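You operate a simulated robot arm through the tools that you are given. There is no shell and no other tool. Be economical: measure what you need, move in short steps, check, and stop when the job is done.

Carry out the task below with a simulated two-armed robot. There is one attempt and no reset: what you move stays moved.

JOB
Pick up the blue-cored small cone from the upper shelf of the blue rack with one hand, pass it to the other hand and put it on the trial table. Set down upright: blue-cored small cone.

Only the result counts: the job must be done as asked and must still hold three seconds after the hand-in. Knocking over, shifting, dropping, spilling or breaking anything else fails it.

ROBOT AND FRAMES
Two 7-joint arms with two-finger parallel grippers on one trunk, on a base that drives. Base frame: it is fixed to the floor where the robot stands at the start and does not move with it; the origin is under the middle of the robot, x ahead of it, y to its left, z up. Units: mm, degrees, N and s.
The left shoulder is at the start at [70, 163, 1345], the right one opposite. With the tool pointing down near the work surface each hand reaches from about 260 to 860 mm from the robot's upright axis, wherever it stands, measured 20 degrees to its own side. Places, roughly: blue-cored small cone (7x7x12 cm) [600, -100, 1300]; trial table [700, 2100, 800]. Payload 3.43 kg a hand.
The TCP of each hand is the grasp point between the finger pads, 34 mm short of the fingertips. In the tool frame z runs along the fingers and y along their closing line. Largest opening 128 mm; finger width 24, thickness 12; the body of the gripper, 48 by 130 mm, starts 96 mm behind the TCP.
Orientation is that of the tool frame in the base frame, as a unit quaternion [x, y, z, w]. With the fingers straight down and closing along the base's y, the tool's x points along the base's -x, its y along +y and its z along -z.

CONTROLS
- The arms move only by the tool servo_tool. It takes "left_targets", "right_targets" or both (then of equal length, played together; a hand with none holds still); each is a list that holds one entry, the list of rows, each a list of 7 numbers: the shift along the base's x, y, z in mm, then the turn, a rotation vector about the base's x, y, z in degrees, then the opening in per cent of the stroke, from 0 (shut) to 100 (fully open). In form: [[[x, y, z, rx, ry, rz, jaw], ...]]. A call has 1 to 12 rows; each row shifts and turns the commanded pose from where the row before left it. Rows are played at 5 a second. More than 50 mm and 8.6 degrees between two rows, or a gripper value outside its range, and nothing of the call is played. Where a pose cannot be reached the arm comes as near as it can. A force on the tool above 40 N (or 10 N above the force at the start of the call, whichever is more), or a blocked arm, ends the call early, and 0.2 s more pass. Each finger travels about 153 mm/s and halts on what it meets, pressing with about 22 N; the grip force reading is that of the motor and also rises with nothing between the fingers. The clock runs only during rows and for 0.2 s after the last one: add rows that do not move to give the fingers time. It gives the time, the measured TCP pose, the force on the tool (base axes), the opening and the grip force at its end, in the units of the frame above (readings bear some noise), with the torque about the TCP (base axes, N m) and any sound that the robot's microphone picked up.
- Cameras (640 x 400 px; columns grow to the right, rows downward): "scene" is now at [141.4, -17.2, 1622.6]; the picture's right is [-0.17, -0.99, 0.00], its down [-0.08, 0.01, -1.00] and it looks along [0.98, -0.17, -0.08] (base axes); focal length 219 px, centre (320, 200). "left" rides on the left gripper at [76, 11, -160] in its tool frame; the picture's right is [-0.15, 0.99, 0.00], its down [-0.88, -0.13, -0.46] and it looks along [-0.45, -0.07, 0.89] (tool axes); focal length 234 px, centre (320, 200). "right" rides on the right gripper at [76, -11, -160] in its tool frame; the picture's right is [0.15, 0.99, 0.00], its down [-0.88, 0.13, -0.46] and it looks along [-0.45, 0.07, 0.89] (tool axes); focal length 234 px, centre (320, 200). There is no depth. A picture from a camera that has moved, and an enlarged one, comes with that camera's place and axes in the base frame and with its lens.
- camera(camera): a new picture of that camera. The clock stands still meanwhile.
- slide_trunk(by): slides the trunk up (or, below 0, down) by that many mm; the arms and the scene camera ride with it, the base frame stays. It gives what a move gives, with no picture.
- base_move(legs): drives the robot by 1 to 6 legs, each [ahead, left, turn to the left] in mm, mm and degrees, along the robot's own axes; the way and the turn of a leg run together, so that a leg with both is an arc; at most 1500 mm and 180 degrees a leg. The arms and the cameras ride along, it lands a little off, and it stops where it bumps. It gives what a move gives.
- pan_tilt(pan, tilt): turns the head with the scene camera to pan (to the left, within 86 degrees either way) and tilt (down, from -29 to 69), counted from straight ahead of the robot. It gives what a move gives.
- close_up(camera, box): a new picture of the part [left, top, right, bottom] of that camera's present view, enlarged. The clock stands still meanwhile.
- finish_job(): hands the job in; it is judged then, once.

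Work in short steps. Places have to be worked out from the pictures, the camera data and where the tool is seen: move nearer, look again, correct. Check each grasp and each placing, and mend what went wrong. You have 120 turns and 100 pictures in all, those below and enlarged ones among them. Open the grippers and draw the arms clear of the work before you hand the job in, unless the task says otherwise; then end with one line.

The tools are called after "Call:" as name(argument=value, ...) on one line, values as JSON. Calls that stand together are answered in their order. servo_tool: Moves the arms, as the interface text tells. Its arguments: {"type":"object","properties":{"left_targets":{"type":"array"},"right_targets":{"type":"array"}},"required":[]} The other tools are called the same way: slide_trunk (by) slides the trunk up or down; base_move (legs) drives the base; pan_tilt (pan, tilt) turns the head that bears the scene camera; camera (camera) takes a picture; close_up (camera, box) takes an enlarged picture of a part of a camera's view; finish_job () hands the job in.

At the start:

```text
time: 0.0
left_tcp_pos: [439.7, 49.7, 1670.6]
left_ee_rot: [-0.001, 1.0, -0.001, 0.0]
left_contact_force: [-1.1, 0.5, -0.7]
left_wrist_torque: [0.0, -0.01, -0.02]
left_width: 127.7
left_grasp_force: 0.0
right_tcp_pos: [297.9, -205.0, 1589.6]
right_ee_rot: [0.0, 1.0, -0.001, 0.0]
right_contact_force: [0.9, -0.5, 0.2]
right_wrist_torque: [0.0, -0.02, 0.02]
right_width: 128.1
right_grasp_force: 0.0
trunk travel left (down, up): [-825.0, 115.0]
robot x, y, heading: [-0.1, -0.8, 0.0]
head pan, tilt: [-9.9, 4.8]
```

scene: 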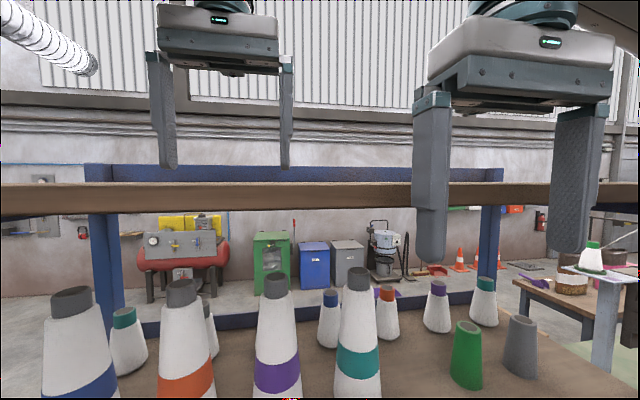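
right: 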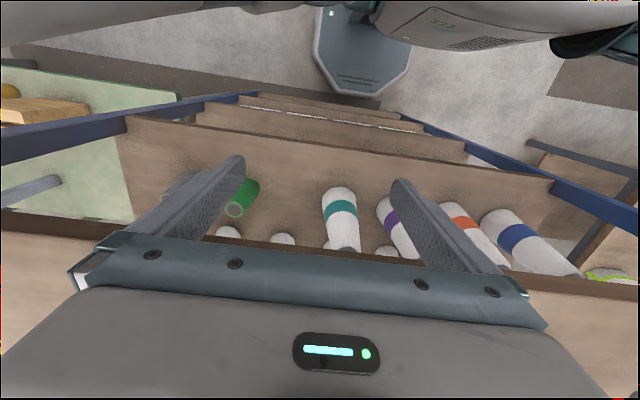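
left: 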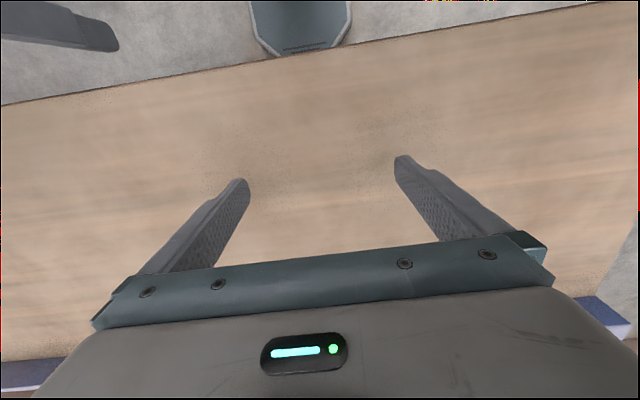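

The shelf is under another board, so the grasp will have to come from the front. I tilt the head down to see the layout of the cones.

Call:
pan_tilt(pan=-10, tilt=35)

Call:
camera(camera="scene")

Call:
close_up(camera="right", box=[100, 80, 640, 320])

```text
time: 0.9
left_tcp_pos: [438.3, 49.7, 1670.1]
left_ee_rot: [-0.001, 1.0, -0.001, 0.0]
left_contact_force: [-1.0, 0.3, 0.1]
left_wrist_torque: [0.0, -0.02, -0.02]
left_width: 127.9
left_grasp_force: 0.0
right_tcp_pos: [298.1, -204.7, 1590.0]
right_ee_rot: [0.001, 1.0, 0.0, 0.0]
right_contact_force: [0.2, 0.2, -0.5]
right_wrist_torque: [-0.01, 0.04, 0.01]
right_width: 127.7
right_grasp_force: 0.0
trunk travel left (down, up): [-825.0, 115.0]
robot x, y, heading: [1.6, 1.0, 0.1]
head pan, tilt: [-10.0, 35.0]
```

```text
96 pictures are left
camera scene: at [137.8, -16.8, 1574.1], right [-0.17, -0.98, 0.0], down [-0.56, 0.1, -0.82], along [0.81, -0.14, -0.57], focal length 219 px, centre (320, 200)
```

scene: 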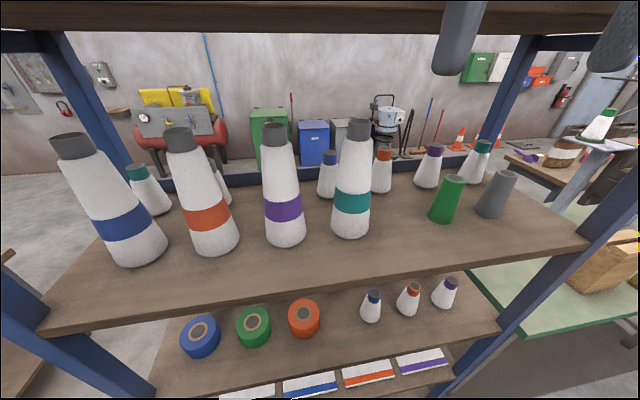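

```text
1.19 times, centred on (370, 200) of right
camera zoom: at [222.5, -216.2, 1749.4], right [-0.15, 0.99, 0.0], down [0.88, 0.13, 0.46], along [0.45, 0.07, -0.89], focal length 278 px, centre (261, 200)
```

zoom: 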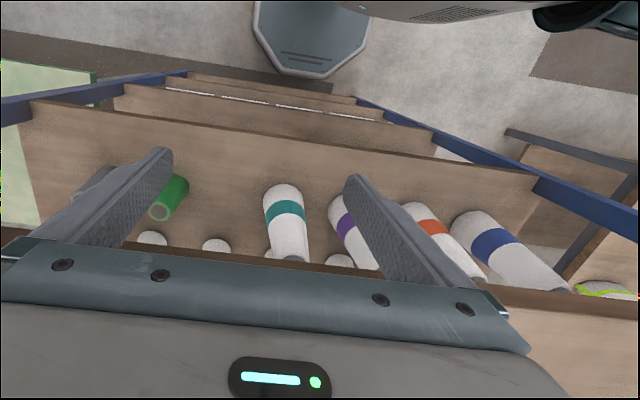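

The blue-cored small cone sits at about (597,-119). It is directly behind the tall teal cone, and the board above is at z≈1590, so a front approach is tight. From behind, the small cones are the nearest row, and the wall seems far away. I look left and right before choosing a drive path.

Call:
pan_tilt(pan=60, tilt=25)

Call:
camera(camera="scene")

Call:
pan_tilt(pan=-70, tilt=25)

Call:
camera(camera="scene")

```text
time: 2.4
left_tcp_pos: [439.4, 49.4, 1669.2]
left_ee_rot: [-0.001, 1.0, 0.0, 0.0]
left_contact_force: [-0.4, -0.6, 0.7]
left_wrist_torque: [0.03, -0.02, 0.02]
left_width: 128.1
left_grasp_force: 0.0
right_tcp_pos: [299.1, -203.1, 1589.5]
right_ee_rot: [0.0, 1.0, -0.001, 0.0]
right_contact_force: [0.0, -0.8, -0.5]
right_wrist_torque: [-0.01, 0.02, -0.02]
right_width: 128.1
right_grasp_force: 0.0
trunk travel left (down, up): [-825.0, 115.0]
robot x, y, heading: [-2.5, -2.9, -0.0]
head pan, tilt: [60.0, 25.0]
```

```text
94 pictures are left
camera scene: at [97.2, 78.3, 1589.8], right [0.87, -0.5, 0.0], down [-0.21, -0.37, -0.91], along [0.45, 0.78, -0.42], focal length 219 px, centre (320, 200)
```

scene: 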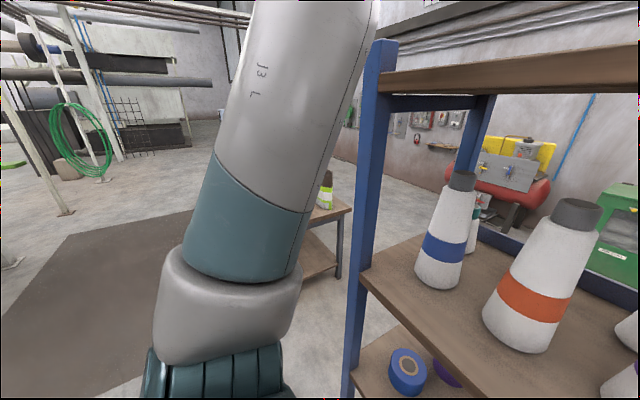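

```text
time: 4.5
left_tcp_pos: [438.4, 48.6, 1669.7]
left_ee_rot: [-0.001, 1.0, -0.001, 0.001]
left_contact_force: [0.3, -0.4, -0.2]
left_wrist_torque: [0.0, -0.03, 0.01]
left_width: 127.9
left_grasp_force: 0.1
right_tcp_pos: [297.6, -203.5, 1589.6]
right_ee_rot: [0.0, 1.0, 0.0, 0.0]
right_contact_force: [0.2, -0.2, 0.8]
right_wrist_torque: [-0.03, 0.01, -0.02]
right_width: 128.1
right_grasp_force: 0.1
trunk travel left (down, up): [-825.0, 115.0]
robot x, y, heading: [-0.6, 1.3, -0.0]
head pan, tilt: [-70.0, 25.0]
```

```text
93 pictures are left
camera scene: at [82.6, -88.0, 1589.8], right [-0.94, -0.34, 0.0], down [-0.14, 0.4, -0.91], along [0.31, -0.85, -0.42], focal length 219 px, centre (320, 200)
```

scene: 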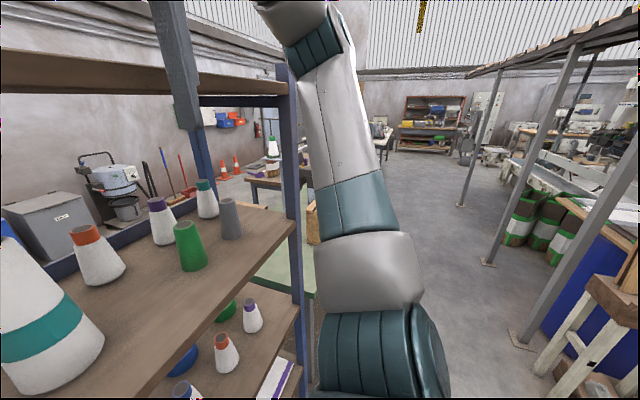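

Backing straight out takes the hands clear of the rack. Then I look again to the left.

Call:
base_move(legs=[[-350, 0, 0]])

Call:
pan_tilt(pan=45, tilt=25)

Call:
camera(camera="scene")

```text
time: 6.7
left_tcp_pos: [91.9, 49.9, 1668.1]
left_ee_rot: [0.0, 1.0, -0.001, -0.002]
left_contact_force: [-0.5, -0.9, 0.0]
left_wrist_torque: [0.03, 0.02, 0.0]
left_width: 127.9
left_grasp_force: 0.0
right_tcp_pos: [-49.5, -205.6, 1588.9]
right_ee_rot: [-0.001, 1.0, 0.001, -0.001]
right_contact_force: [0.0, 0.5, -0.4]
right_wrist_torque: [-0.02, 0.02, -0.01]
right_width: 128.1
right_grasp_force: 0.1
trunk travel left (down, up): [-825.0, 115.0]
robot x, y, heading: [-349.7, -1.2, -0.1]
head pan, tilt: [-70.0, 25.0]
```

```text
time: 8.7
left_tcp_pos: [88.5, 49.1, 1669.3]
left_ee_rot: [0.0, 1.0, -0.001, 0.0]
left_contact_force: [0.1, 0.6, 0.0]
left_wrist_torque: [0.01, 0.02, 0.03]
left_width: 128.0
left_grasp_force: 0.0
right_tcp_pos: [-51.4, -203.5, 1589.7]
right_ee_rot: [0.0, 1.0, 0.0, 0.0]
right_contact_force: [0.5, 0.0, -0.3]
right_wrist_torque: [0.01, -0.04, -0.04]
right_width: 128.1
right_grasp_force: 0.1
trunk travel left (down, up): [-825.0, 115.0]
robot x, y, heading: [-350.0, 3.1, -0.3]
head pan, tilt: [45.0, 25.0]
```

```text
92 pictures are left
camera scene: at [-233.3, 63.7, 1589.7], right [0.71, -0.71, 0.0], down [-0.3, -0.3, -0.91], along [0.64, 0.64, -0.42], focal length 219 px, centre (320, 200)
```

scene: 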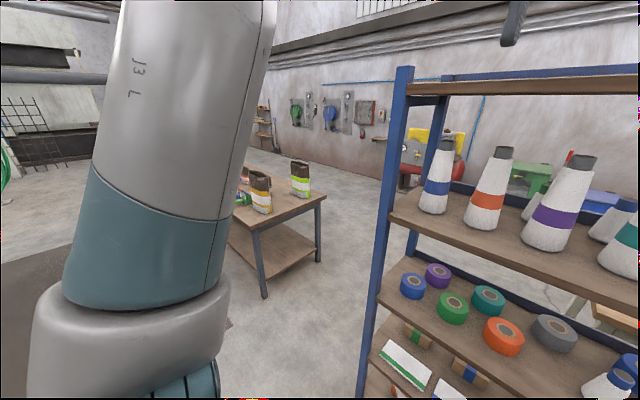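

The trial table's right edge is at y≈1300 and the rack ends at y≈370. A corridor at y≈830 fits the base (±310), so I strafe there and look ahead.

Call:
base_move(legs=[[0, 830, 0]])

Call:
pan_tilt(pan=0, tilt=30)

Call:
camera(camera="scene")

```text
time: 13.1
left_tcp_pos: [90.5, 876.8, 1670.5]
left_ee_rot: [0.0, 1.0, 0.0, -0.001]
left_contact_force: [-0.3, 0.0, 0.2]
left_wrist_torque: [0.03, 0.02, -0.01]
left_width: 128.0
left_grasp_force: 0.0
right_tcp_pos: [-50.2, 624.7, 1589.6]
right_ee_rot: [0.002, 1.0, 0.001, 0.0]
right_contact_force: [0.6, 0.0, 0.2]
right_wrist_torque: [0.0, 0.0, -0.04]
right_width: 127.9
right_grasp_force: 0.1
trunk travel left (down, up): [-825.0, 115.0]
robot x, y, heading: [-349.6, 827.3, 0.3]
head pan, tilt: [45.0, 25.0]
```

```text
time: 14.2
left_tcp_pos: [89.4, 878.6, 1669.0]
left_ee_rot: [0.0, 1.0, 0.0, 0.0]
left_contact_force: [0.4, -0.4, 0.2]
left_wrist_torque: [0.01, 0.01, 0.02]
left_width: 127.8
left_grasp_force: 0.1
right_tcp_pos: [-51.1, 626.2, 1590.3]
right_ee_rot: [0.001, 1.0, 0.0, 0.0]
right_contact_force: [0.2, 0.7, 0.1]
right_wrist_torque: [0.01, 0.03, 0.03]
right_width: 127.9
right_grasp_force: 0.0
trunk travel left (down, up): [-825.0, 115.0]
robot x, y, heading: [-347.2, 826.7, 0.0]
head pan, tilt: [0.0, 30.0]
```

```text
91 pictures are left
camera scene: at [-207.7, 827.8, 1581.8], right [0.0, -1.0, 0.0], down [-0.5, 0.0, -0.87], along [0.87, 0.0, -0.5], focal length 219 px, centre (320, 200)
```

scene: 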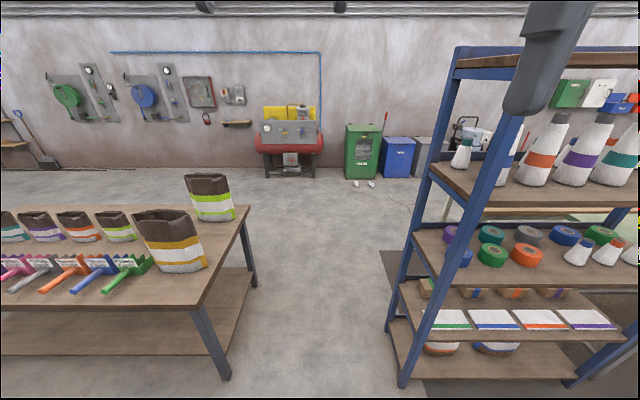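

The corridor is clear and the floor behind the rack is open. I drive through and turn to face the rack from behind.

Call:
base_move(legs=[[1000, 0, 0], [720, 0, 0], [0, 0, 180]])

Call:
camera(camera="scene")

```text
time: 17.6
left_tcp_pos: [692.0, 635.1, 1645.4]
left_ee_rot: [0.16, 0.987, 0.003, -0.013]
left_contact_force: [-0.6, 0.9, -0.2]
left_wrist_torque: [-0.11, -0.02, 0.02]
left_width: 128.1
left_grasp_force: 0.0
right_tcp_pos: [473.5, 440.8, 1578.3]
right_ee_rot: [0.163, 0.987, 0.005, 0.001]
right_contact_force: [4.6, 59.6, 27.1]
right_wrist_torque: [-4.54, 0.66, -0.37]
right_width: 96.6
right_grasp_force: 0.1
trunk travel left (down, up): [-825.0, 115.0]
robot x, y, heading: [218.5, 741.2, -18.4]
head pan, tilt: [0.0, 30.0]
stopped in leg 1: the robot was blocked; the commanded pose is now the measured one
```

```text
90 pictures are left
camera scene: at [323.3, 705.2, 1583.2], right [-0.32, -0.95, 0.0], down [-0.46, 0.15, -0.88], along [0.83, -0.28, -0.48], focal length 219 px, centre (320, 200)
```

scene: 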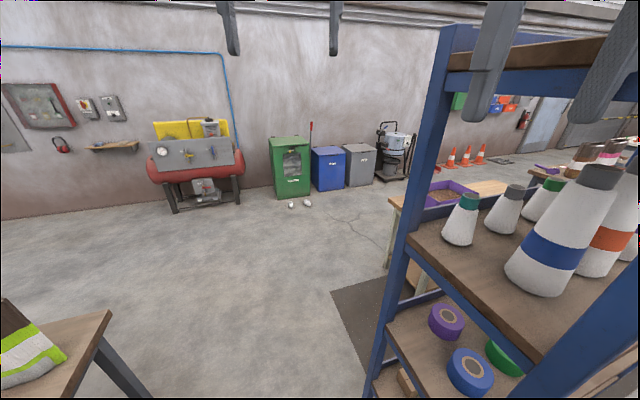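

The robot bumped: the right hand touched the rack side and the base swung by -18°. I look at the contact before moving.

Call:
camera(camera="right")

Call:
pan_tilt(pan=-60, tilt=40)

Call:
camera(camera="scene")

```text
89 pictures are left
camera right: at [398.6, 450.3, 1737.9], right [0.18, 0.98, 0.01], down [0.87, -0.17, 0.46], along [0.45, -0.07, -0.89], focal length 234 px, centre (320, 200)
```

right: 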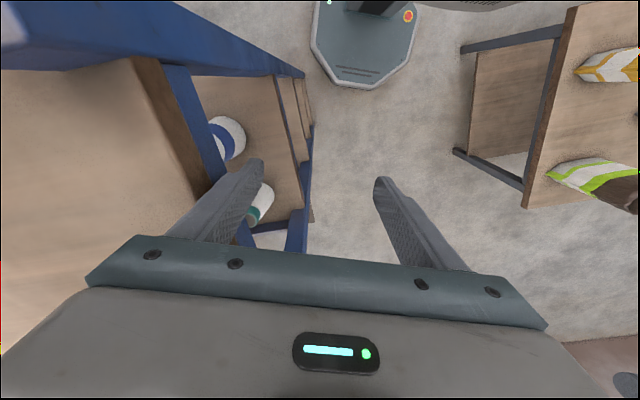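

```text
time: 18.9
left_tcp_pos: [694.4, 632.8, 1647.9]
left_ee_rot: [0.166, 0.986, -0.001, -0.012]
left_contact_force: [1.0, 0.7, 0.2]
left_wrist_torque: [-0.02, 0.02, -0.04]
left_width: 127.9
left_grasp_force: 0.1
right_tcp_pos: [476.3, 436.6, 1578.6]
right_ee_rot: [0.169, 0.986, 0.0, -0.005]
right_contact_force: [-22.5, 69.9, -19.7]
right_wrist_torque: [-1.6, -1.09, -2.06]
right_width: 94.5
right_grasp_force: 0.0
trunk travel left (down, up): [-825.0, 115.0]
robot x, y, heading: [220.0, 726.6, -19.4]
head pan, tilt: [-60.0, 40.0]
```

```text
88 pictures are left
camera scene: at [262.2, 649.8, 1568.7], right [-0.98, -0.19, -0.01], down [-0.11, 0.62, -0.78], along [0.15, -0.76, -0.63], focal length 219 px, centre (320, 200)
```

scene: 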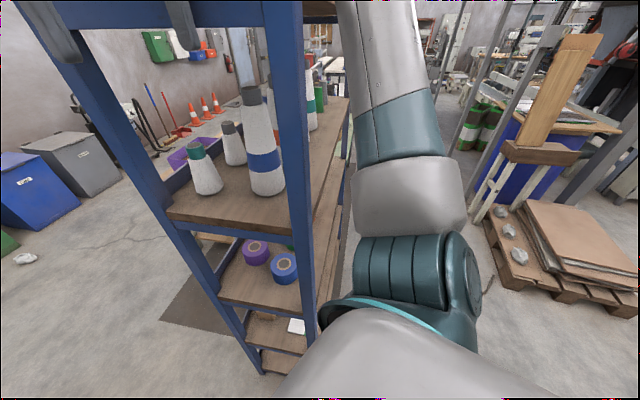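

The right finger presses sideways on the rack post. I move straight away from it in +y, then square up.

Call:
base_move(legs=[[-60, 150, 0]])

Call:
camera(camera="scene")

```text
time: 19.7
left_tcp_pos: [699.5, 628.2, 1646.1]
left_ee_rot: [0.168, 0.986, 0.0, -0.013]
left_contact_force: [0.3, 0.7, -0.1]
left_wrist_torque: [0.0, -0.02, 0.03]
left_width: 127.8
left_grasp_force: 0.0
right_tcp_pos: [477.5, 441.2, 1580.0]
right_ee_rot: [0.165, 0.986, 0.007, 0.001]
right_contact_force: [6.7, 47.0, -12.0]
right_wrist_torque: [-0.96, 0.06, -0.01]
right_width: 102.5
right_grasp_force: 0.0
trunk travel left (down, up): [-825.0, 115.0]
robot x, y, heading: [220.1, 732.9, -19.3]
head pan, tilt: [-60.0, 40.0]
stopped in leg 1: the robot was blocked; the commanded pose is now the measured one
```

```text
87 pictures are left
camera scene: at [266.1, 647.3, 1568.5], right [-0.98, -0.18, -0.01], down [-0.11, 0.62, -0.77], along [0.15, -0.76, -0.63], focal length 219 px, centre (320, 200)
```

scene: 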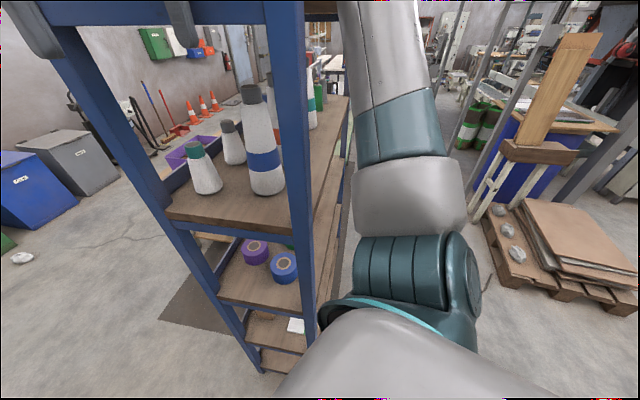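

The move was blocked at once. I relieve the finger contact by shifting the right hand away in +y, and look to the left for a second contact.

Call:
servo_tool(right_targets=[[[0, 15, 0, 0, 0, 0, 60], [0, 20, 0, 0, 0, 0, 50], [0, 20, 0, 0, 0, 0, 50]]])

Call:
pan_tilt(pan=70, tilt=45)

Call:
camera(camera="scene")

```text
time: 20.7
left_tcp_pos: [680.8, 583.9, 1644.4]
left_ee_rot: [0.187, 0.982, 0.005, -0.012]
left_contact_force: [-0.5, -1.0, 0.4]
left_wrist_torque: [0.02, 0.05, 0.0]
left_width: 127.9
left_grasp_force: 0.0
right_tcp_pos: [450.3, 459.0, 1581.2]
right_ee_rot: [0.188, 0.982, 0.008, 0.007]
right_contact_force: [0.0, -0.6, -0.3]
right_wrist_torque: [0.03, 0.0, -0.02]
right_width: 64.3
right_grasp_force: 0.1
trunk travel left (down, up): [-825.0, 115.0]
robot x, y, heading: [213.1, 720.1, -21.8]
head pan, tilt: [-60.0, 40.0]
stopped in row 3 (right hand): the arm was blocked; the commanded pose is now the measured one
```

```text
time: 22.8
left_tcp_pos: [678.0, 585.9, 1648.2]
left_ee_rot: [0.185, 0.983, 0.006, -0.012]
left_contact_force: [-0.1, -0.5, -0.8]
left_wrist_torque: [0.01, -0.01, -0.03]
left_width: 128.1
left_grasp_force: 0.2
right_tcp_pos: [449.0, 459.0, 1582.1]
right_ee_rot: [0.186, 0.983, 0.008, 0.007]
right_contact_force: [0.0, 0.3, 0.5]
right_wrist_torque: [0.0, 0.01, 0.0]
right_width: 64.3
right_grasp_force: 0.1
trunk travel left (down, up): [-825.0, 115.0]
robot x, y, heading: [215.4, 723.5, -21.7]
head pan, tilt: [70.0, 45.0]
```

```text
86 pictures are left
camera scene: at [288.2, 766.1, 1560.8], right [0.75, -0.66, 0.02], down [-0.46, -0.53, -0.71], along [0.48, 0.53, -0.7], focal length 219 px, centre (320, 200)
```

scene: 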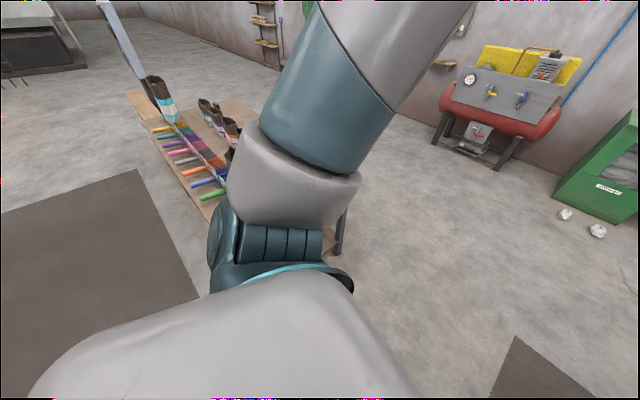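

The front-left post is at about (257 ahead, -294 left) in the robot's own frame, right beside the right forearm. Backing straight out should free it.

Call:
base_move(legs=[[-120, 0, 0]])

Call:
pan_tilt(pan=-50, tilt=30)

Call:
camera(camera="scene")

```text
time: 24.0
left_tcp_pos: [608.5, 622.0, 1633.0]
left_ee_rot: [0.183, 0.983, 0.006, -0.025]
left_contact_force: [1.2, -0.4, -0.8]
left_wrist_torque: [0.03, 0.14, -0.02]
left_width: 127.8
left_grasp_force: 0.2
right_tcp_pos: [380.2, 495.0, 1571.6]
right_ee_rot: [0.185, 0.983, 0.008, -0.01]
right_contact_force: [1.5, -0.1, -0.6]
right_wrist_torque: [0.03, 0.11, -0.01]
right_width: 64.3
right_grasp_force: 0.2
trunk travel left (down, up): [-825.0, 115.0]
robot x, y, heading: [104.3, 761.7, -21.2]
head pan, tilt: [70.0, 45.0]
```

```text
time: 26.0
left_tcp_pos: [598.1, 625.3, 1636.9]
left_ee_rot: [0.183, 0.983, 0.005, -0.022]
left_contact_force: [0.0, -0.3, -0.9]
left_wrist_torque: [0.0, 0.0, -0.02]
left_width: 128.3
left_grasp_force: 0.1
right_tcp_pos: [369.7, 498.3, 1573.5]
right_ee_rot: [0.185, 0.983, 0.009, -0.007]
right_contact_force: [0.6, 0.5, 0.2]
right_wrist_torque: [-0.01, -0.01, -0.01]
right_width: 64.0
right_grasp_force: 0.0
trunk travel left (down, up): [-825.0, 115.0]
robot x, y, heading: [102.0, 762.2, -21.1]
head pan, tilt: [-50.0, 30.0]
```

```text
85 pictures are left
camera scene: at [181.1, 657.2, 1581.8], right [-0.95, -0.32, 0.0], down [-0.16, 0.47, -0.87], along [0.28, -0.82, -0.5], focal length 219 px, centre (320, 200)
```

scene: 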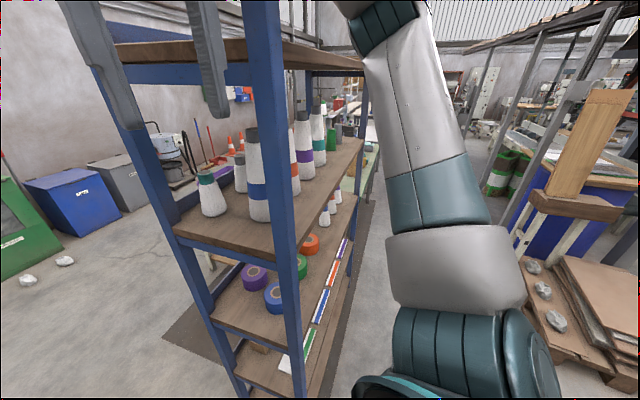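

Free, and everything on the rack still stands. I back off, square the heading and take a lane further from the rack (y≈950), where the left elbow passes above the low table.

Call:
base_move(legs=[[-320, 0, 0], [0, 0, 21.1]])

Call:
pan_tilt(pan=0, tilt=40)

Call:
camera(camera="scene")

```text
time: 29.2
left_tcp_pos: [320.6, 923.2, 1637.8]
left_ee_rot: [0.001, 1.0, 0.003, -0.023]
left_contact_force: [0.1, -0.5, 0.1]
left_wrist_torque: [0.05, 0.01, 0.0]
left_width: 127.8
left_grasp_force: 0.0
right_tcp_pos: [155.6, 723.6, 1573.7]
right_ee_rot: [0.001, 1.0, 0.007, -0.007]
right_contact_force: [1.1, 0.5, 0.2]
right_wrist_torque: [0.06, 0.0, -0.01]
right_width: 63.9
right_grasp_force: 0.0
trunk travel left (down, up): [-825.0, 115.0]
robot x, y, heading: [-187.6, 878.0, -0.2]
head pan, tilt: [-50.0, 30.0]
```

```text
time: 30.4
left_tcp_pos: [321.9, 925.2, 1636.9]
left_ee_rot: [0.001, 1.0, 0.002, -0.022]
left_contact_force: [-0.1, 0.9, 0.4]
left_wrist_torque: [0.0, 0.03, -0.03]
left_width: 127.9
left_grasp_force: 0.0
right_tcp_pos: [154.3, 724.2, 1574.3]
right_ee_rot: [0.001, 1.0, 0.007, -0.007]
right_contact_force: [0.7, 0.3, -0.1]
right_wrist_torque: [-0.01, 0.01, 0.02]
right_width: 63.9
right_grasp_force: 0.1
trunk travel left (down, up): [-825.0, 115.0]
robot x, y, heading: [-192.4, 875.0, -0.1]
head pan, tilt: [0.0, 40.0]
```

```text
84 pictures are left
camera scene: at [-53.1, 874.4, 1566.5], right [0.0, -1.0, 0.0], down [-0.64, 0.0, -0.77], along [0.77, 0.0, -0.64], focal length 219 px, centre (320, 200)
```

scene: 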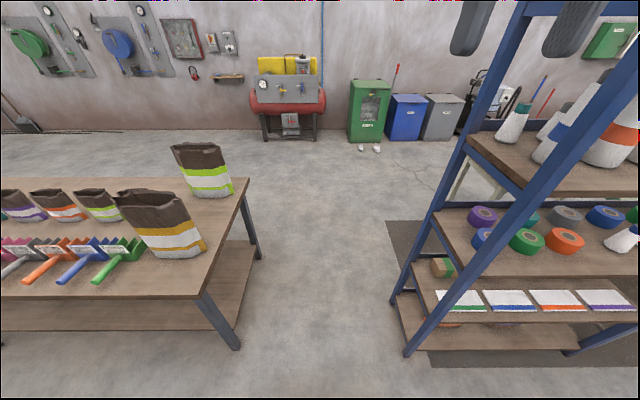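

Corridor measured from y≈350 to y≈1344. I shift left 75 and advance in shorter legs.

Call:
base_move(legs=[[0, 80, 0], [350, 0, 0]])

Call:
pan_tilt(pan=-75, tilt=40)

Call:
camera(camera="scene")

Call:
pan_tilt(pan=60, tilt=45)

Call:
camera(camera="scene")

```text
time: 33.4
left_tcp_pos: [669.2, 998.5, 1638.7]
left_ee_rot: [0.003, 1.0, 0.001, -0.021]
left_contact_force: [-0.5, -0.8, 0.1]
left_wrist_torque: [0.0, -0.02, -0.02]
left_width: 128.0
left_grasp_force: 0.1
right_tcp_pos: [501.1, 799.4, 1575.0]
right_ee_rot: [0.005, 1.0, 0.009, -0.006]
right_contact_force: [-0.6, 0.1, -0.7]
right_wrist_torque: [0.0, -0.02, -0.01]
right_width: 63.7
right_grasp_force: 0.1
trunk travel left (down, up): [-825.0, 115.0]
robot x, y, heading: [163.5, 953.7, -0.6]
head pan, tilt: [0.0, 40.0]
```

```text
time: 34.8
left_tcp_pos: [673.6, 999.3, 1638.4]
left_ee_rot: [0.004, 1.0, 0.002, -0.023]
left_contact_force: [0.5, -0.9, 0.4]
left_wrist_torque: [-0.02, 0.04, -0.04]
left_width: 127.9
left_grasp_force: 0.1
right_tcp_pos: [505.3, 799.6, 1573.6]
right_ee_rot: [0.005, 1.0, 0.008, -0.007]
right_contact_force: [-0.5, 0.4, -0.4]
right_wrist_torque: [0.0, 0.05, 0.02]
right_width: 64.0
right_grasp_force: 0.0
trunk travel left (down, up): [-825.0, 115.0]
robot x, y, heading: [160.7, 955.6, -0.6]
head pan, tilt: [-75.0, 40.0]
```

```text
83 pictures are left
camera scene: at [235.4, 870.2, 1566.4], right [-0.97, -0.25, 0.0], down [-0.16, 0.62, -0.77], along [0.19, -0.74, -0.64], focal length 219 px, centre (320, 200)
```

scene: 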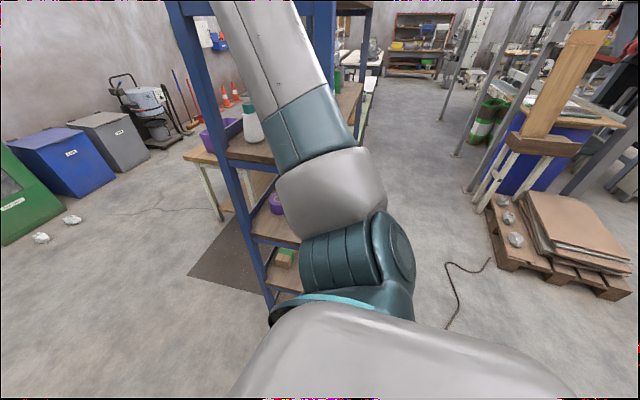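

```text
time: 37.0
left_tcp_pos: [673.0, 1000.2, 1637.5]
left_ee_rot: [0.003, 1.0, 0.002, -0.022]
left_contact_force: [-1.0, 0.7, -0.6]
left_wrist_torque: [-0.04, 0.02, 0.03]
left_width: 128.0
left_grasp_force: 0.0
right_tcp_pos: [504.9, 800.3, 1573.2]
right_ee_rot: [0.006, 1.0, 0.008, -0.006]
right_contact_force: [0.1, -0.6, -0.1]
right_wrist_torque: [0.02, 0.02, 0.01]
right_width: 64.4
right_grasp_force: 0.1
trunk travel left (down, up): [-825.0, 115.0]
robot x, y, heading: [164.5, 953.2, -0.7]
head pan, tilt: [60.0, 45.0]
```

```text
82 pictures are left
camera scene: at [255.0, 1022.6, 1559.2], right [0.86, -0.51, 0.0], down [-0.36, -0.61, -0.71], along [0.36, 0.61, -0.71], focal length 219 px, centre (320, 200)
```

scene: 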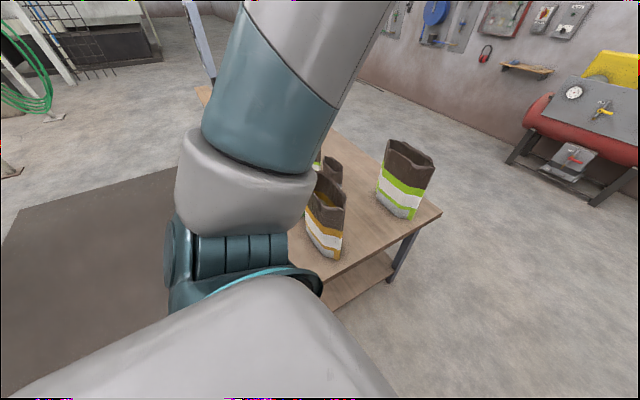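

The right elbow stays clear on this lane so far. I raise the trunk fully, so the left elbow clears the bags on the table, then advance in steps.

Call:
slide_trunk(by=110)

Call:
base_move(legs=[[200, 0, 0.6]])

Call:
camera(camera="scene")

```text
time: 38.4
left_tcp_pos: [672.9, 998.5, 1747.6]
left_ee_rot: [0.004, 1.0, 0.002, -0.023]
left_contact_force: [-0.1, 0.0, -1.1]
left_wrist_torque: [-0.01, -0.03, 0.05]
left_width: 127.9
left_grasp_force: 0.1
right_tcp_pos: [504.8, 801.3, 1684.3]
right_ee_rot: [0.006, 1.0, 0.007, -0.007]
right_contact_force: [-0.5, 0.1, 0.1]
right_wrist_torque: [-0.02, -0.02, 0.04]
right_width: 64.0
right_grasp_force: 0.1
trunk travel left (down, up): [-935.0, 5.0]
robot x, y, heading: [162.8, 955.9, -0.2]
head pan, tilt: [60.0, 45.0]
```

```text
time: 40.0
left_tcp_pos: [864.9, 1003.8, 1749.5]
left_ee_rot: [-0.001, 1.0, 0.002, -0.02]
left_contact_force: [-1.3, 0.3, 0.1]
left_wrist_torque: [0.0, -0.05, 0.03]
left_width: 127.9
left_grasp_force: 0.0
right_tcp_pos: [698.9, 801.4, 1685.9]
right_ee_rot: [-0.001, 1.0, 0.007, -0.005]
right_contact_force: [-0.3, -0.2, 0.4]
right_wrist_torque: [0.03, -0.07, -0.03]
right_width: 64.2
right_grasp_force: 0.0
trunk travel left (down, up): [-935.0, 5.0]
robot x, y, heading: [361.2, 957.1, -0.0]
head pan, tilt: [60.0, 45.0]
```

```text
81 pictures are left
camera scene: at [447.6, 1022.2, 1669.6], right [0.87, -0.5, 0.0], down [-0.35, -0.61, -0.71], along [0.36, 0.61, -0.71], focal length 219 px, centre (320, 200)
```

scene: 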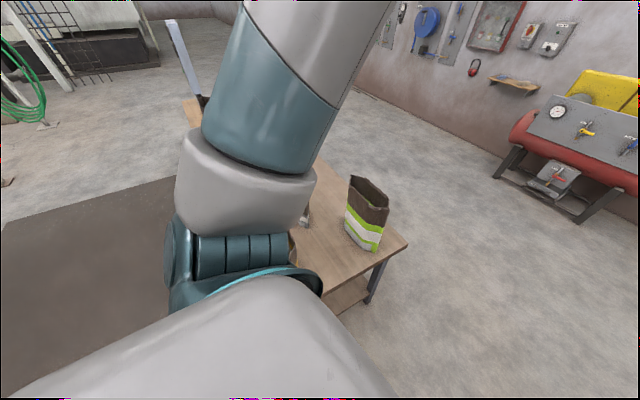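

No contact so far, past where the first bump happened. I continue to x≈1380 behind the rack.

Call:
base_move(legs=[[250, 0, 0], [300, 0, 0], [480, 0, 0]])

```text
time: 46.0
left_tcp_pos: [1903.6, 1001.0, 1749.0]
left_ee_rot: [0.0, 1.0, 0.002, -0.021]
left_contact_force: [-0.1, 0.0, -0.1]
left_wrist_torque: [0.01, -0.04, -0.01]
left_width: 128.1
left_grasp_force: 0.0
right_tcp_pos: [1738.1, 799.8, 1685.5]
right_ee_rot: [-0.002, 1.0, 0.007, -0.006]
right_contact_force: [-1.0, -1.2, -0.1]
right_wrist_torque: [-0.04, -0.01, 0.0]
right_width: 64.0
right_grasp_force: 0.1
trunk travel left (down, up): [-935.0, 5.0]
robot x, y, heading: [1399.4, 955.6, -0.0]
head pan, tilt: [60.0, 45.0]
```

Past the rack. I look right, at the area behind it.

Call:
pan_tilt(pan=-75, tilt=25)

Call:
camera(camera="scene")

```text
time: 48.1
left_tcp_pos: [1907.1, 1001.4, 1748.5]
left_ee_rot: [-0.002, 1.0, 0.002, -0.022]
left_contact_force: [0.9, 0.8, 0.8]
left_wrist_torque: [0.0, 0.02, -0.02]
left_width: 128.0
left_grasp_force: 0.0
right_tcp_pos: [1741.0, 799.5, 1685.2]
right_ee_rot: [-0.001, 1.0, 0.008, -0.006]
right_contact_force: [-0.4, -0.2, 1.2]
right_wrist_torque: [0.04, -0.03, 0.02]
right_width: 63.9
right_grasp_force: 0.1
trunk travel left (down, up): [-935.0, 5.0]
robot x, y, heading: [1398.4, 946.7, 0.0]
head pan, tilt: [-75.0, 25.0]
```

```text
80 pictures are left
camera scene: at [1472.6, 860.3, 1699.8], right [-0.97, -0.26, 0.0], down [-0.11, 0.41, -0.91], along [0.23, -0.88, -0.42], focal length 219 px, centre (320, 200)
```

scene: 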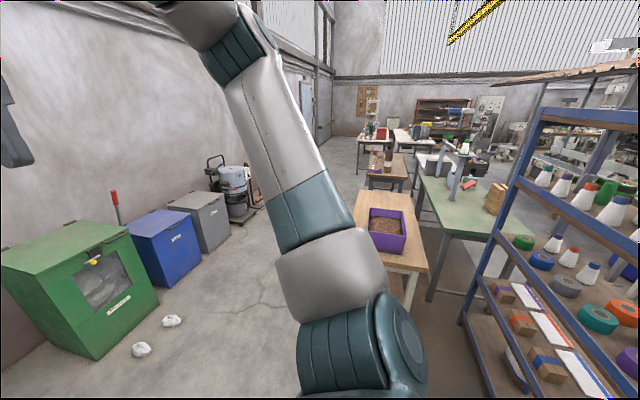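

A table with a purple bin stands behind the rack's right half, with its near edge at y≈-260. I will stop at y≈120 and let the left arm reach 20° to its side. Now I turn around and strafe.

Call:
base_move(legs=[[0, 0, 180], [0, 500, 0]])

Call:
pan_tilt(pan=20, tilt=35)

Call:
camera(camera="scene")

```text
time: 58.5
left_tcp_pos: [904.5, 385.5, 1748.0]
left_ee_rot: [1.0, 0.015, 0.021, 0.002]
left_contact_force: [-0.8, -0.2, 0.0]
left_wrist_torque: [-0.03, 0.0, 0.04]
left_width: 127.9
left_grasp_force: 0.1
right_tcp_pos: [1064.9, 590.5, 1684.2]
right_ee_rot: [1.0, 0.014, 0.008, 0.008]
right_contact_force: [0.2, -1.3, 0.4]
right_wrist_torque: [-0.05, -0.01, 0.03]
right_width: 63.8
right_grasp_force: 0.1
trunk travel left (down, up): [-935.0, 5.0]
robot x, y, heading: [1415.2, 446.0, -178.2]
head pan, tilt: [-75.0, 25.0]
```

```text
time: 60.2
left_tcp_pos: [904.9, 381.2, 1748.7]
left_ee_rot: [1.0, 0.015, 0.021, 0.001]
left_contact_force: [-0.4, 0.7, -0.4]
left_wrist_torque: [-0.02, 0.0, 0.03]
left_width: 127.8
left_grasp_force: 0.1
right_tcp_pos: [1066.0, 587.6, 1684.9]
right_ee_rot: [1.0, 0.014, 0.008, 0.008]
right_contact_force: [0.0, -0.7, 0.0]
right_wrist_torque: [0.0, -0.02, 0.0]
right_width: 64.0
right_grasp_force: 0.2
trunk travel left (down, up): [-935.0, 5.0]
robot x, y, heading: [1411.1, 445.9, -178.3]
head pan, tilt: [20.0, 35.0]
```

```text
79 pictures are left
camera scene: at [1281.1, 410.1, 1684.0], right [-0.37, 0.93, 0.0], down [0.53, 0.21, -0.82], along [-0.76, -0.3, -0.57], focal length 219 px, centre (320, 200)
```

scene: 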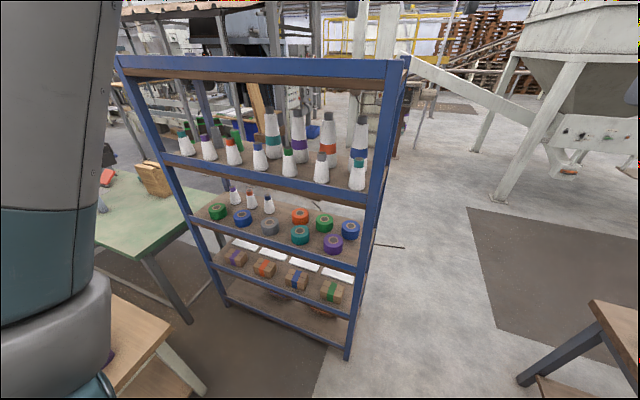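

The back of the rack is open. The row reads teal, purple, orange, blue, green, grey, teal, all upright. I continue to y≈130 and correct the heading.

Call:
base_move(legs=[[0, 310, -1.7]])

Call:
camera(camera="scene")

```text
time: 62.4
left_tcp_pos: [904.0, 93.0, 1747.6]
left_ee_rot: [1.0, -0.004, 0.022, 0.004]
left_contact_force: [0.8, 0.9, -0.3]
left_wrist_torque: [-0.02, -0.02, 0.01]
left_width: 127.9
left_grasp_force: 0.1
right_tcp_pos: [1073.4, 293.7, 1682.7]
right_ee_rot: [1.0, -0.004, 0.007, 0.009]
right_contact_force: [0.1, -0.3, 0.2]
right_wrist_torque: [-0.02, 0.0, -0.02]
right_width: 64.0
right_grasp_force: 0.2
trunk travel left (down, up): [-935.0, 5.0]
robot x, y, heading: [1416.7, 132.9, 179.4]
head pan, tilt: [20.0, 35.0]
```

```text
78 pictures are left
camera scene: at [1282.7, 108.2, 1684.1], right [-0.33, 0.94, 0.0], down [0.54, 0.19, -0.82], along [-0.77, -0.27, -0.57], focal length 219 px, centre (320, 200)
```

scene: 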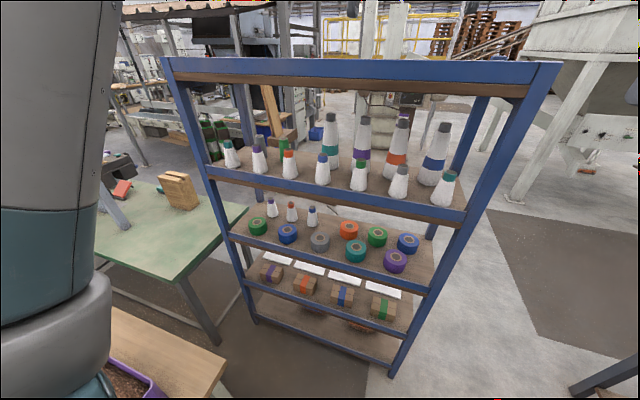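

The blue cone is confirmed at about (600,-120), between the orange and green ones. I lower the trunk a little. Then I swing the left hand forward-down (65° pitch) while bringing it to y≈-119, still outside the rack.

Call:
slide_trunk(by=-110)

Call:
servo_tool(left_targets=[[[0, -26, -25, 0, 8.0, 0, 75], [0, -26, -25, 0, 8.0, 0, 75], [0, -26, -25, 0, 8.0, 0, 75], [0, -26, -25, 0, 8.0, 0, 75], [0, -26, -25, 0, 8.0, 0, 75], [0, -26, -25, 0, 8.0, 0, 75], [0, -26, -25, 0, 8.0, 0, 75], [0, -26, -25, 0, 8.0, 0, 75]]])

Call:
camera(camera="left")

Call:
camera(camera="scene")

```text
time: 63.8
left_tcp_pos: [905.4, 91.7, 1637.9]
left_ee_rot: [1.0, -0.004, 0.021, 0.002]
left_contact_force: [-0.1, -0.2, -0.1]
left_wrist_torque: [-0.04, -0.01, 0.0]
left_width: 128.0
left_grasp_force: 0.1
right_tcp_pos: [1073.5, 289.9, 1574.4]
right_ee_rot: [1.0, -0.005, 0.006, 0.008]
right_contact_force: [1.0, 0.4, -0.6]
right_wrist_torque: [0.01, 0.03, -0.01]
right_width: 64.0
right_grasp_force: 0.1
trunk travel left (down, up): [-825.0, 115.0]
robot x, y, heading: [1415.6, 135.7, 179.4]
head pan, tilt: [20.0, 35.0]
```

```text
time: 65.6
left_tcp_pos: [902.9, -123.5, 1438.1]
left_ee_rot: [0.859, -0.002, -0.512, 0.003]
left_contact_force: [-0.1, -1.4, 0.2]
left_wrist_torque: [0.02, 0.0, -0.04]
left_width: 96.1
left_grasp_force: 0.2
right_tcp_pos: [1073.1, 286.0, 1575.0]
right_ee_rot: [1.0, -0.006, 0.006, 0.006]
right_contact_force: [1.2, 0.0, -0.2]
right_wrist_torque: [0.02, 0.01, 0.01]
right_width: 63.9
right_grasp_force: 0.1
trunk travel left (down, up): [-825.0, 115.0]
robot x, y, heading: [1417.6, 134.6, 179.3]
head pan, tilt: [20.0, 35.0]
```

```text
77 pictures are left
camera left: at [1079.4, -134.3, 1447.0], right [-0.07, -0.99, 0.14], down [-0.02, 0.14, 0.99], along [-1.0, 0.07, -0.03], focal length 234 px, centre (320, 200)
```

left: 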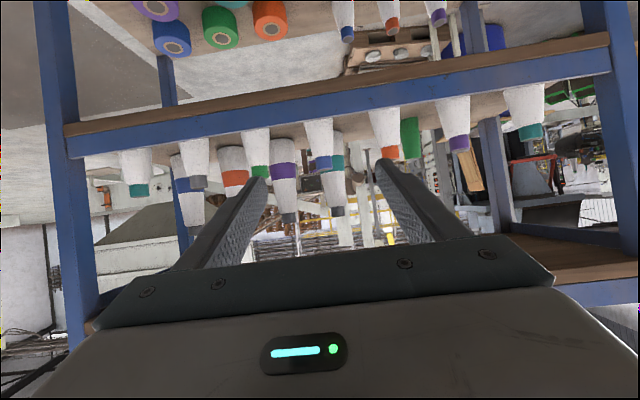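

```text
76 pictures are left
camera scene: at [1283.1, 101.0, 1574.1], right [-0.33, 0.94, 0.0], down [0.54, 0.19, -0.82], along [-0.77, -0.27, -0.57], focal length 219 px, centre (320, 200)
```

scene: 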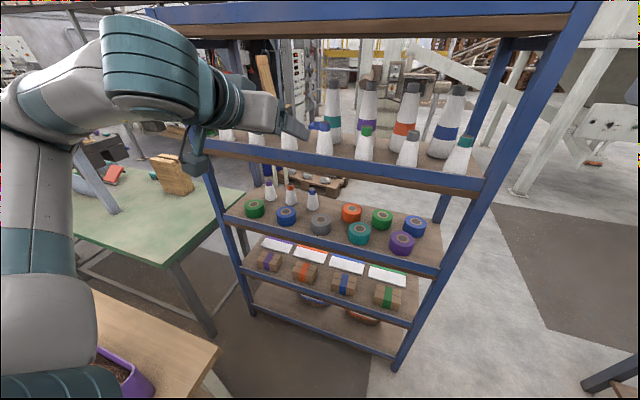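

The left camera, now upside down, shows the blue cone straight ahead at y≈-117, with the rail top at z≈1300. I lower the hand to z≈1330, shift a little, and move closer to check the alignment.

Call:
servo_tool(left_targets=[[[-20, 3, -36, 0, 0, 0, 75], [-40, 3, -36, 0, 0, 0, 75], [-40, 0, -36, 0, 0, 0, 75], [-30, 0, 0, 0, 0, 0, 75]]])

Call:
camera(camera="left")

Call:
camera(camera="scene")

```text
refused: row 2 steps farther than a row can; nothing moved
```

```text
75 pictures are left
camera left: at [1079.4, -134.3, 1447.0], right [-0.07, -0.99, 0.14], down [-0.02, 0.14, 0.99], along [-1.0, 0.07, -0.03], focal length 234 px, centre (320, 200)
```

left: 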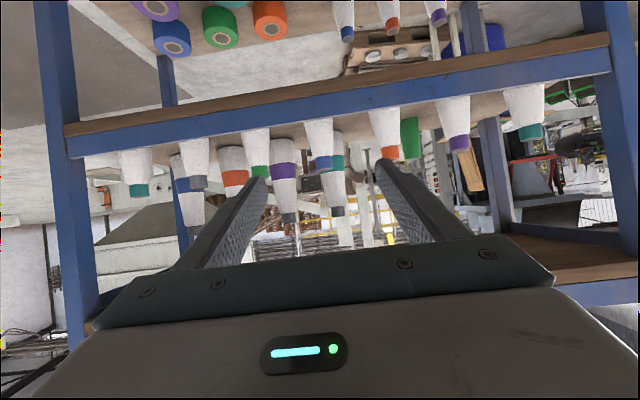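

```text
74 pictures are left
camera scene: at [1283.1, 101.0, 1574.1], right [-0.33, 0.94, 0.0], down [0.54, 0.19, -0.82], along [-0.77, -0.27, -0.57], focal length 219 px, centre (320, 200)
```

scene: 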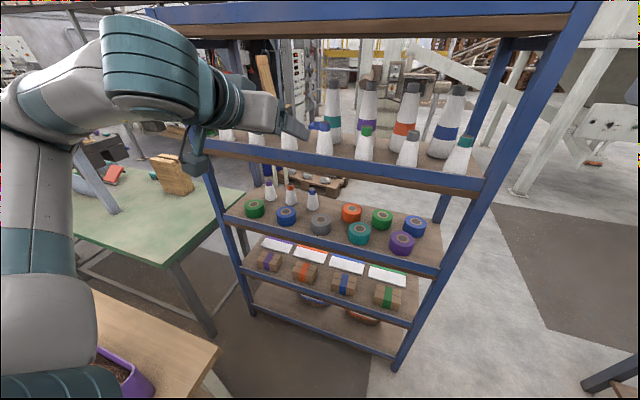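

The steps were too large, so I repeat the move with shorter rows.

Call:
servo_tool(left_targets=[[[-20, 2, -28, 0, 0, 0, 75], [-30, 2, -28, 0, 0, 0, 75], [-30, 2, -28, 0, 0, 0, 75], [-30, 0, -24, 0, 0, 0, 75], [-25, 0, 0, 0, 0, 0, 75]]])

Call:
camera(camera="left")

Call:
close_up(camera="scene", box=[160, 60, 500, 270])

```text
time: 66.8
left_tcp_pos: [765.3, -112.4, 1332.5]
left_ee_rot: [0.859, -0.003, -0.512, 0.003]
left_contact_force: [-0.5, -0.6, 0.6]
left_wrist_torque: [0.01, 0.02, 0.04]
left_width: 95.9
left_grasp_force: 0.1
left hand out of reach, approached as far as the arm can: row 1
right_tcp_pos: [1072.4, 288.0, 1573.9]
right_ee_rot: [1.0, -0.005, 0.007, 0.007]
right_contact_force: [-0.7, -0.5, 0.1]
right_wrist_torque: [0.01, 0.01, -0.02]
right_width: 64.1
right_grasp_force: 0.0
trunk travel left (down, up): [-825.0, 115.0]
robot x, y, heading: [1415.2, 131.0, 179.3]
head pan, tilt: [20.0, 35.0]
```

```text
73 pictures are left
camera left: at [941.3, -123.8, 1340.9], right [-0.07, -0.99, 0.14], down [-0.02, 0.14, 0.99], along [-1.0, 0.07, -0.03], focal length 234 px, centre (320, 200)
```

left: 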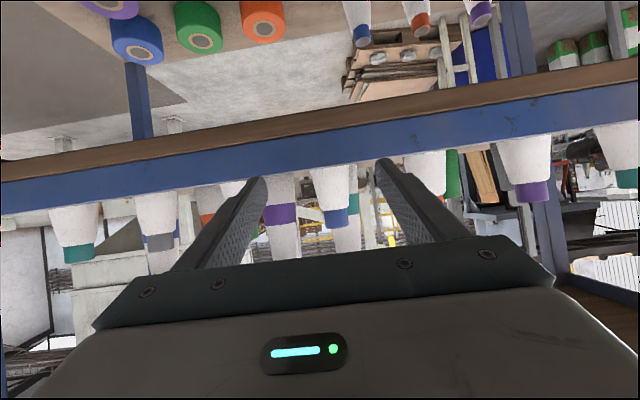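

```text
1.88 times, centred on (330, 165) of scene
camera zoom: at [1281.6, 104.2, 1573.9], right [-0.33, 0.94, 0.0], down [0.54, 0.19, -0.82], along [-0.77, -0.27, -0.57], focal length 412 px, centre (301, 266)
```

zoom: 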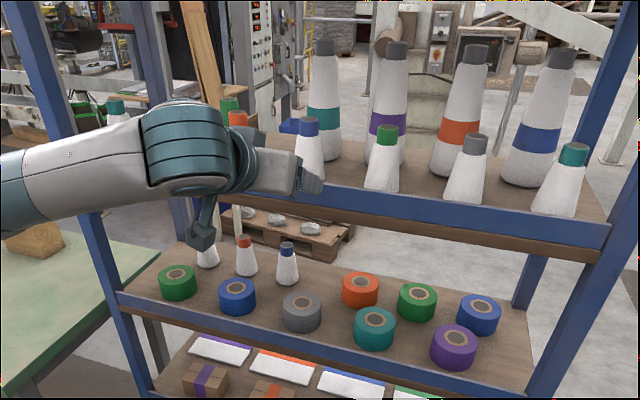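

The alignment is good: cone y≈-121, top z≈1375, rail top z≈1301. The arm is near its reach limit, though. I draw the hand back, drive the base 150 mm closer, then insert.

Call:
servo_tool(left_targets=[[[40, 0, 0, 0, 0, 0, 75], [40, -2, 0, 0, 0, 0, 75], [40, -2, 0, 0, 0, 0, 75], [40, -2, 0, 0, 0, 0, 75]]])

Call:
base_move(legs=[[160, 0, 0.7]])

```text
time: 67.8
left_tcp_pos: [851.1, -122.3, 1359.9]
left_ee_rot: [0.859, -0.002, -0.512, 0.004]
left_contact_force: [0.8, 0.2, -0.5]
left_wrist_torque: [0.01, -0.02, 0.02]
left_width: 96.2
left_grasp_force: 0.0
left hand out of reach, approached as far as the arm can: row 2, 3, 4
right_tcp_pos: [1074.9, 289.6, 1575.1]
right_ee_rot: [1.0, -0.006, 0.006, 0.008]
right_contact_force: [-0.1, 0.2, 0.0]
right_wrist_torque: [-0.02, 0.0, 0.0]
right_width: 64.1
right_grasp_force: 0.0
trunk travel left (down, up): [-825.0, 115.0]
robot x, y, heading: [1416.0, 136.0, 179.4]
head pan, tilt: [20.0, 35.0]
```

```text
time: 69.2
left_tcp_pos: [694.7, -129.3, 1360.3]
left_ee_rot: [0.859, 0.004, -0.512, 0.008]
left_contact_force: [0.1, 0.4, 1.0]
left_wrist_torque: [0.01, 0.01, 0.0]
left_width: 96.0
left_grasp_force: 0.1
right_tcp_pos: [911.1, 284.4, 1575.6]
right_ee_rot: [1.0, 0.002, 0.005, 0.007]
right_contact_force: [-0.3, -0.3, 0.6]
right_wrist_torque: [0.0, 0.07, 0.0]
right_width: 64.2
right_grasp_force: 0.0
trunk travel left (down, up): [-825.0, 115.0]
robot x, y, heading: [1250.2, 135.4, -179.8]
head pan, tilt: [20.0, 35.0]
```

The hand is now at x≈695, above the rail. I do a null move to check that the commanded and measured poses agree, and look.

Call:
servo_tool(left_targets=[[[-10, 5, 0, 0, 0, 0, 75]]])

Call:
camera(camera="left")

```text
time: 69.6
left_tcp_pos: [679.9, -123.9, 1358.7]
left_ee_rot: [0.859, 0.004, -0.512, 0.008]
left_contact_force: [-0.5, -0.2, -0.3]
left_wrist_torque: [-0.01, 0.04, 0.02]
left_width: 95.9
left_grasp_force: 0.1
right_tcp_pos: [906.8, 285.4, 1574.4]
right_ee_rot: [1.0, 0.002, 0.006, 0.008]
right_contact_force: [-0.3, -0.2, 0.4]
right_wrist_torque: [-0.02, 0.0, 0.01]
right_width: 64.1
right_grasp_force: 0.1
trunk travel left (down, up): [-825.0, 115.0]
robot x, y, heading: [1251.3, 135.1, -179.7]
head pan, tilt: [20.0, 35.0]
```

```text
71 pictures are left
camera left: at [857.2, -132.6, 1367.4], right [-0.05, -0.99, 0.14], down [-0.02, 0.14, 0.99], along [-1.0, 0.05, -0.03], focal length 234 px, centre (320, 200)
```

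left: 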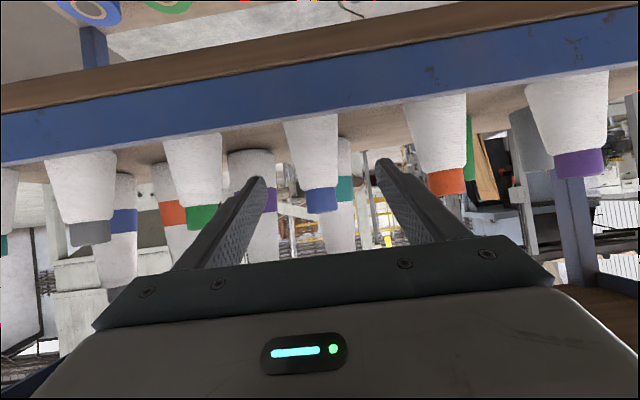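

The cone is centred at y≈-121. I advance to x≈597 and descend to z≈1322 around the cone.

Call:
servo_tool(left_targets=[[[-28, 1, -12, 0, 0, 0, 75], [-28, 1, -12, 0, 0, 0, 75], [-27, 1, -12, 0, 0, 0, 75], [0, 0, 0, 0, 0, 0, 75]]])

Call:
camera(camera="left")

Call:
close_up(camera="scene", box=[200, 60, 500, 250])

```text
time: 70.6
left_tcp_pos: [599.4, -120.1, 1322.8]
left_ee_rot: [0.859, 0.004, -0.512, 0.007]
left_contact_force: [0.1, -0.6, -0.4]
left_wrist_torque: [0.0, -0.01, -0.01]
left_width: 95.9
left_grasp_force: 0.1
right_tcp_pos: [907.3, 283.7, 1575.2]
right_ee_rot: [1.0, 0.003, 0.006, 0.008]
right_contact_force: [0.0, -0.6, 0.5]
right_wrist_torque: [0.02, 0.0, 0.0]
right_width: 64.1
right_grasp_force: 0.0
trunk travel left (down, up): [-825.0, 115.0]
robot x, y, heading: [1252.2, 131.4, -179.8]
head pan, tilt: [20.0, 35.0]
```

```text
70 pictures are left
camera left: at [774.3, -128.9, 1331.1], right [-0.06, -0.99, 0.14], down [-0.02, 0.14, 0.99], along [-1.0, 0.05, -0.03], focal length 234 px, centre (320, 200)
```

left: 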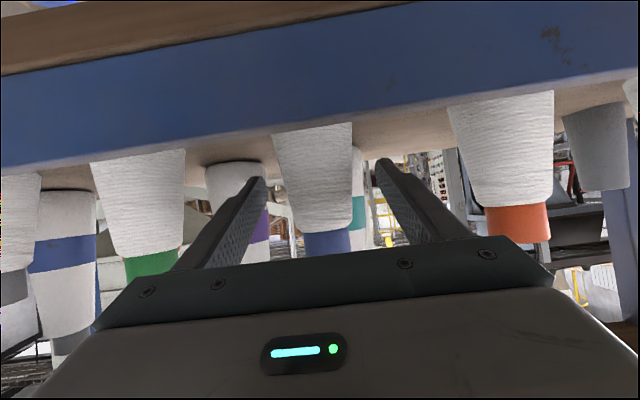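

```text
2.11 times, centred on (350, 155) of scene
camera zoom: at [1120.0, 102.8, 1574.0], right [-0.35, 0.94, 0.0], down [0.54, 0.2, -0.82], along [-0.77, -0.28, -0.57], focal length 461 px, centre (257, 295)
```

zoom: 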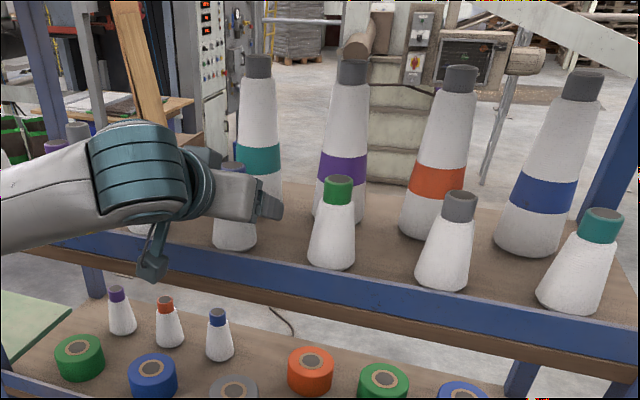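

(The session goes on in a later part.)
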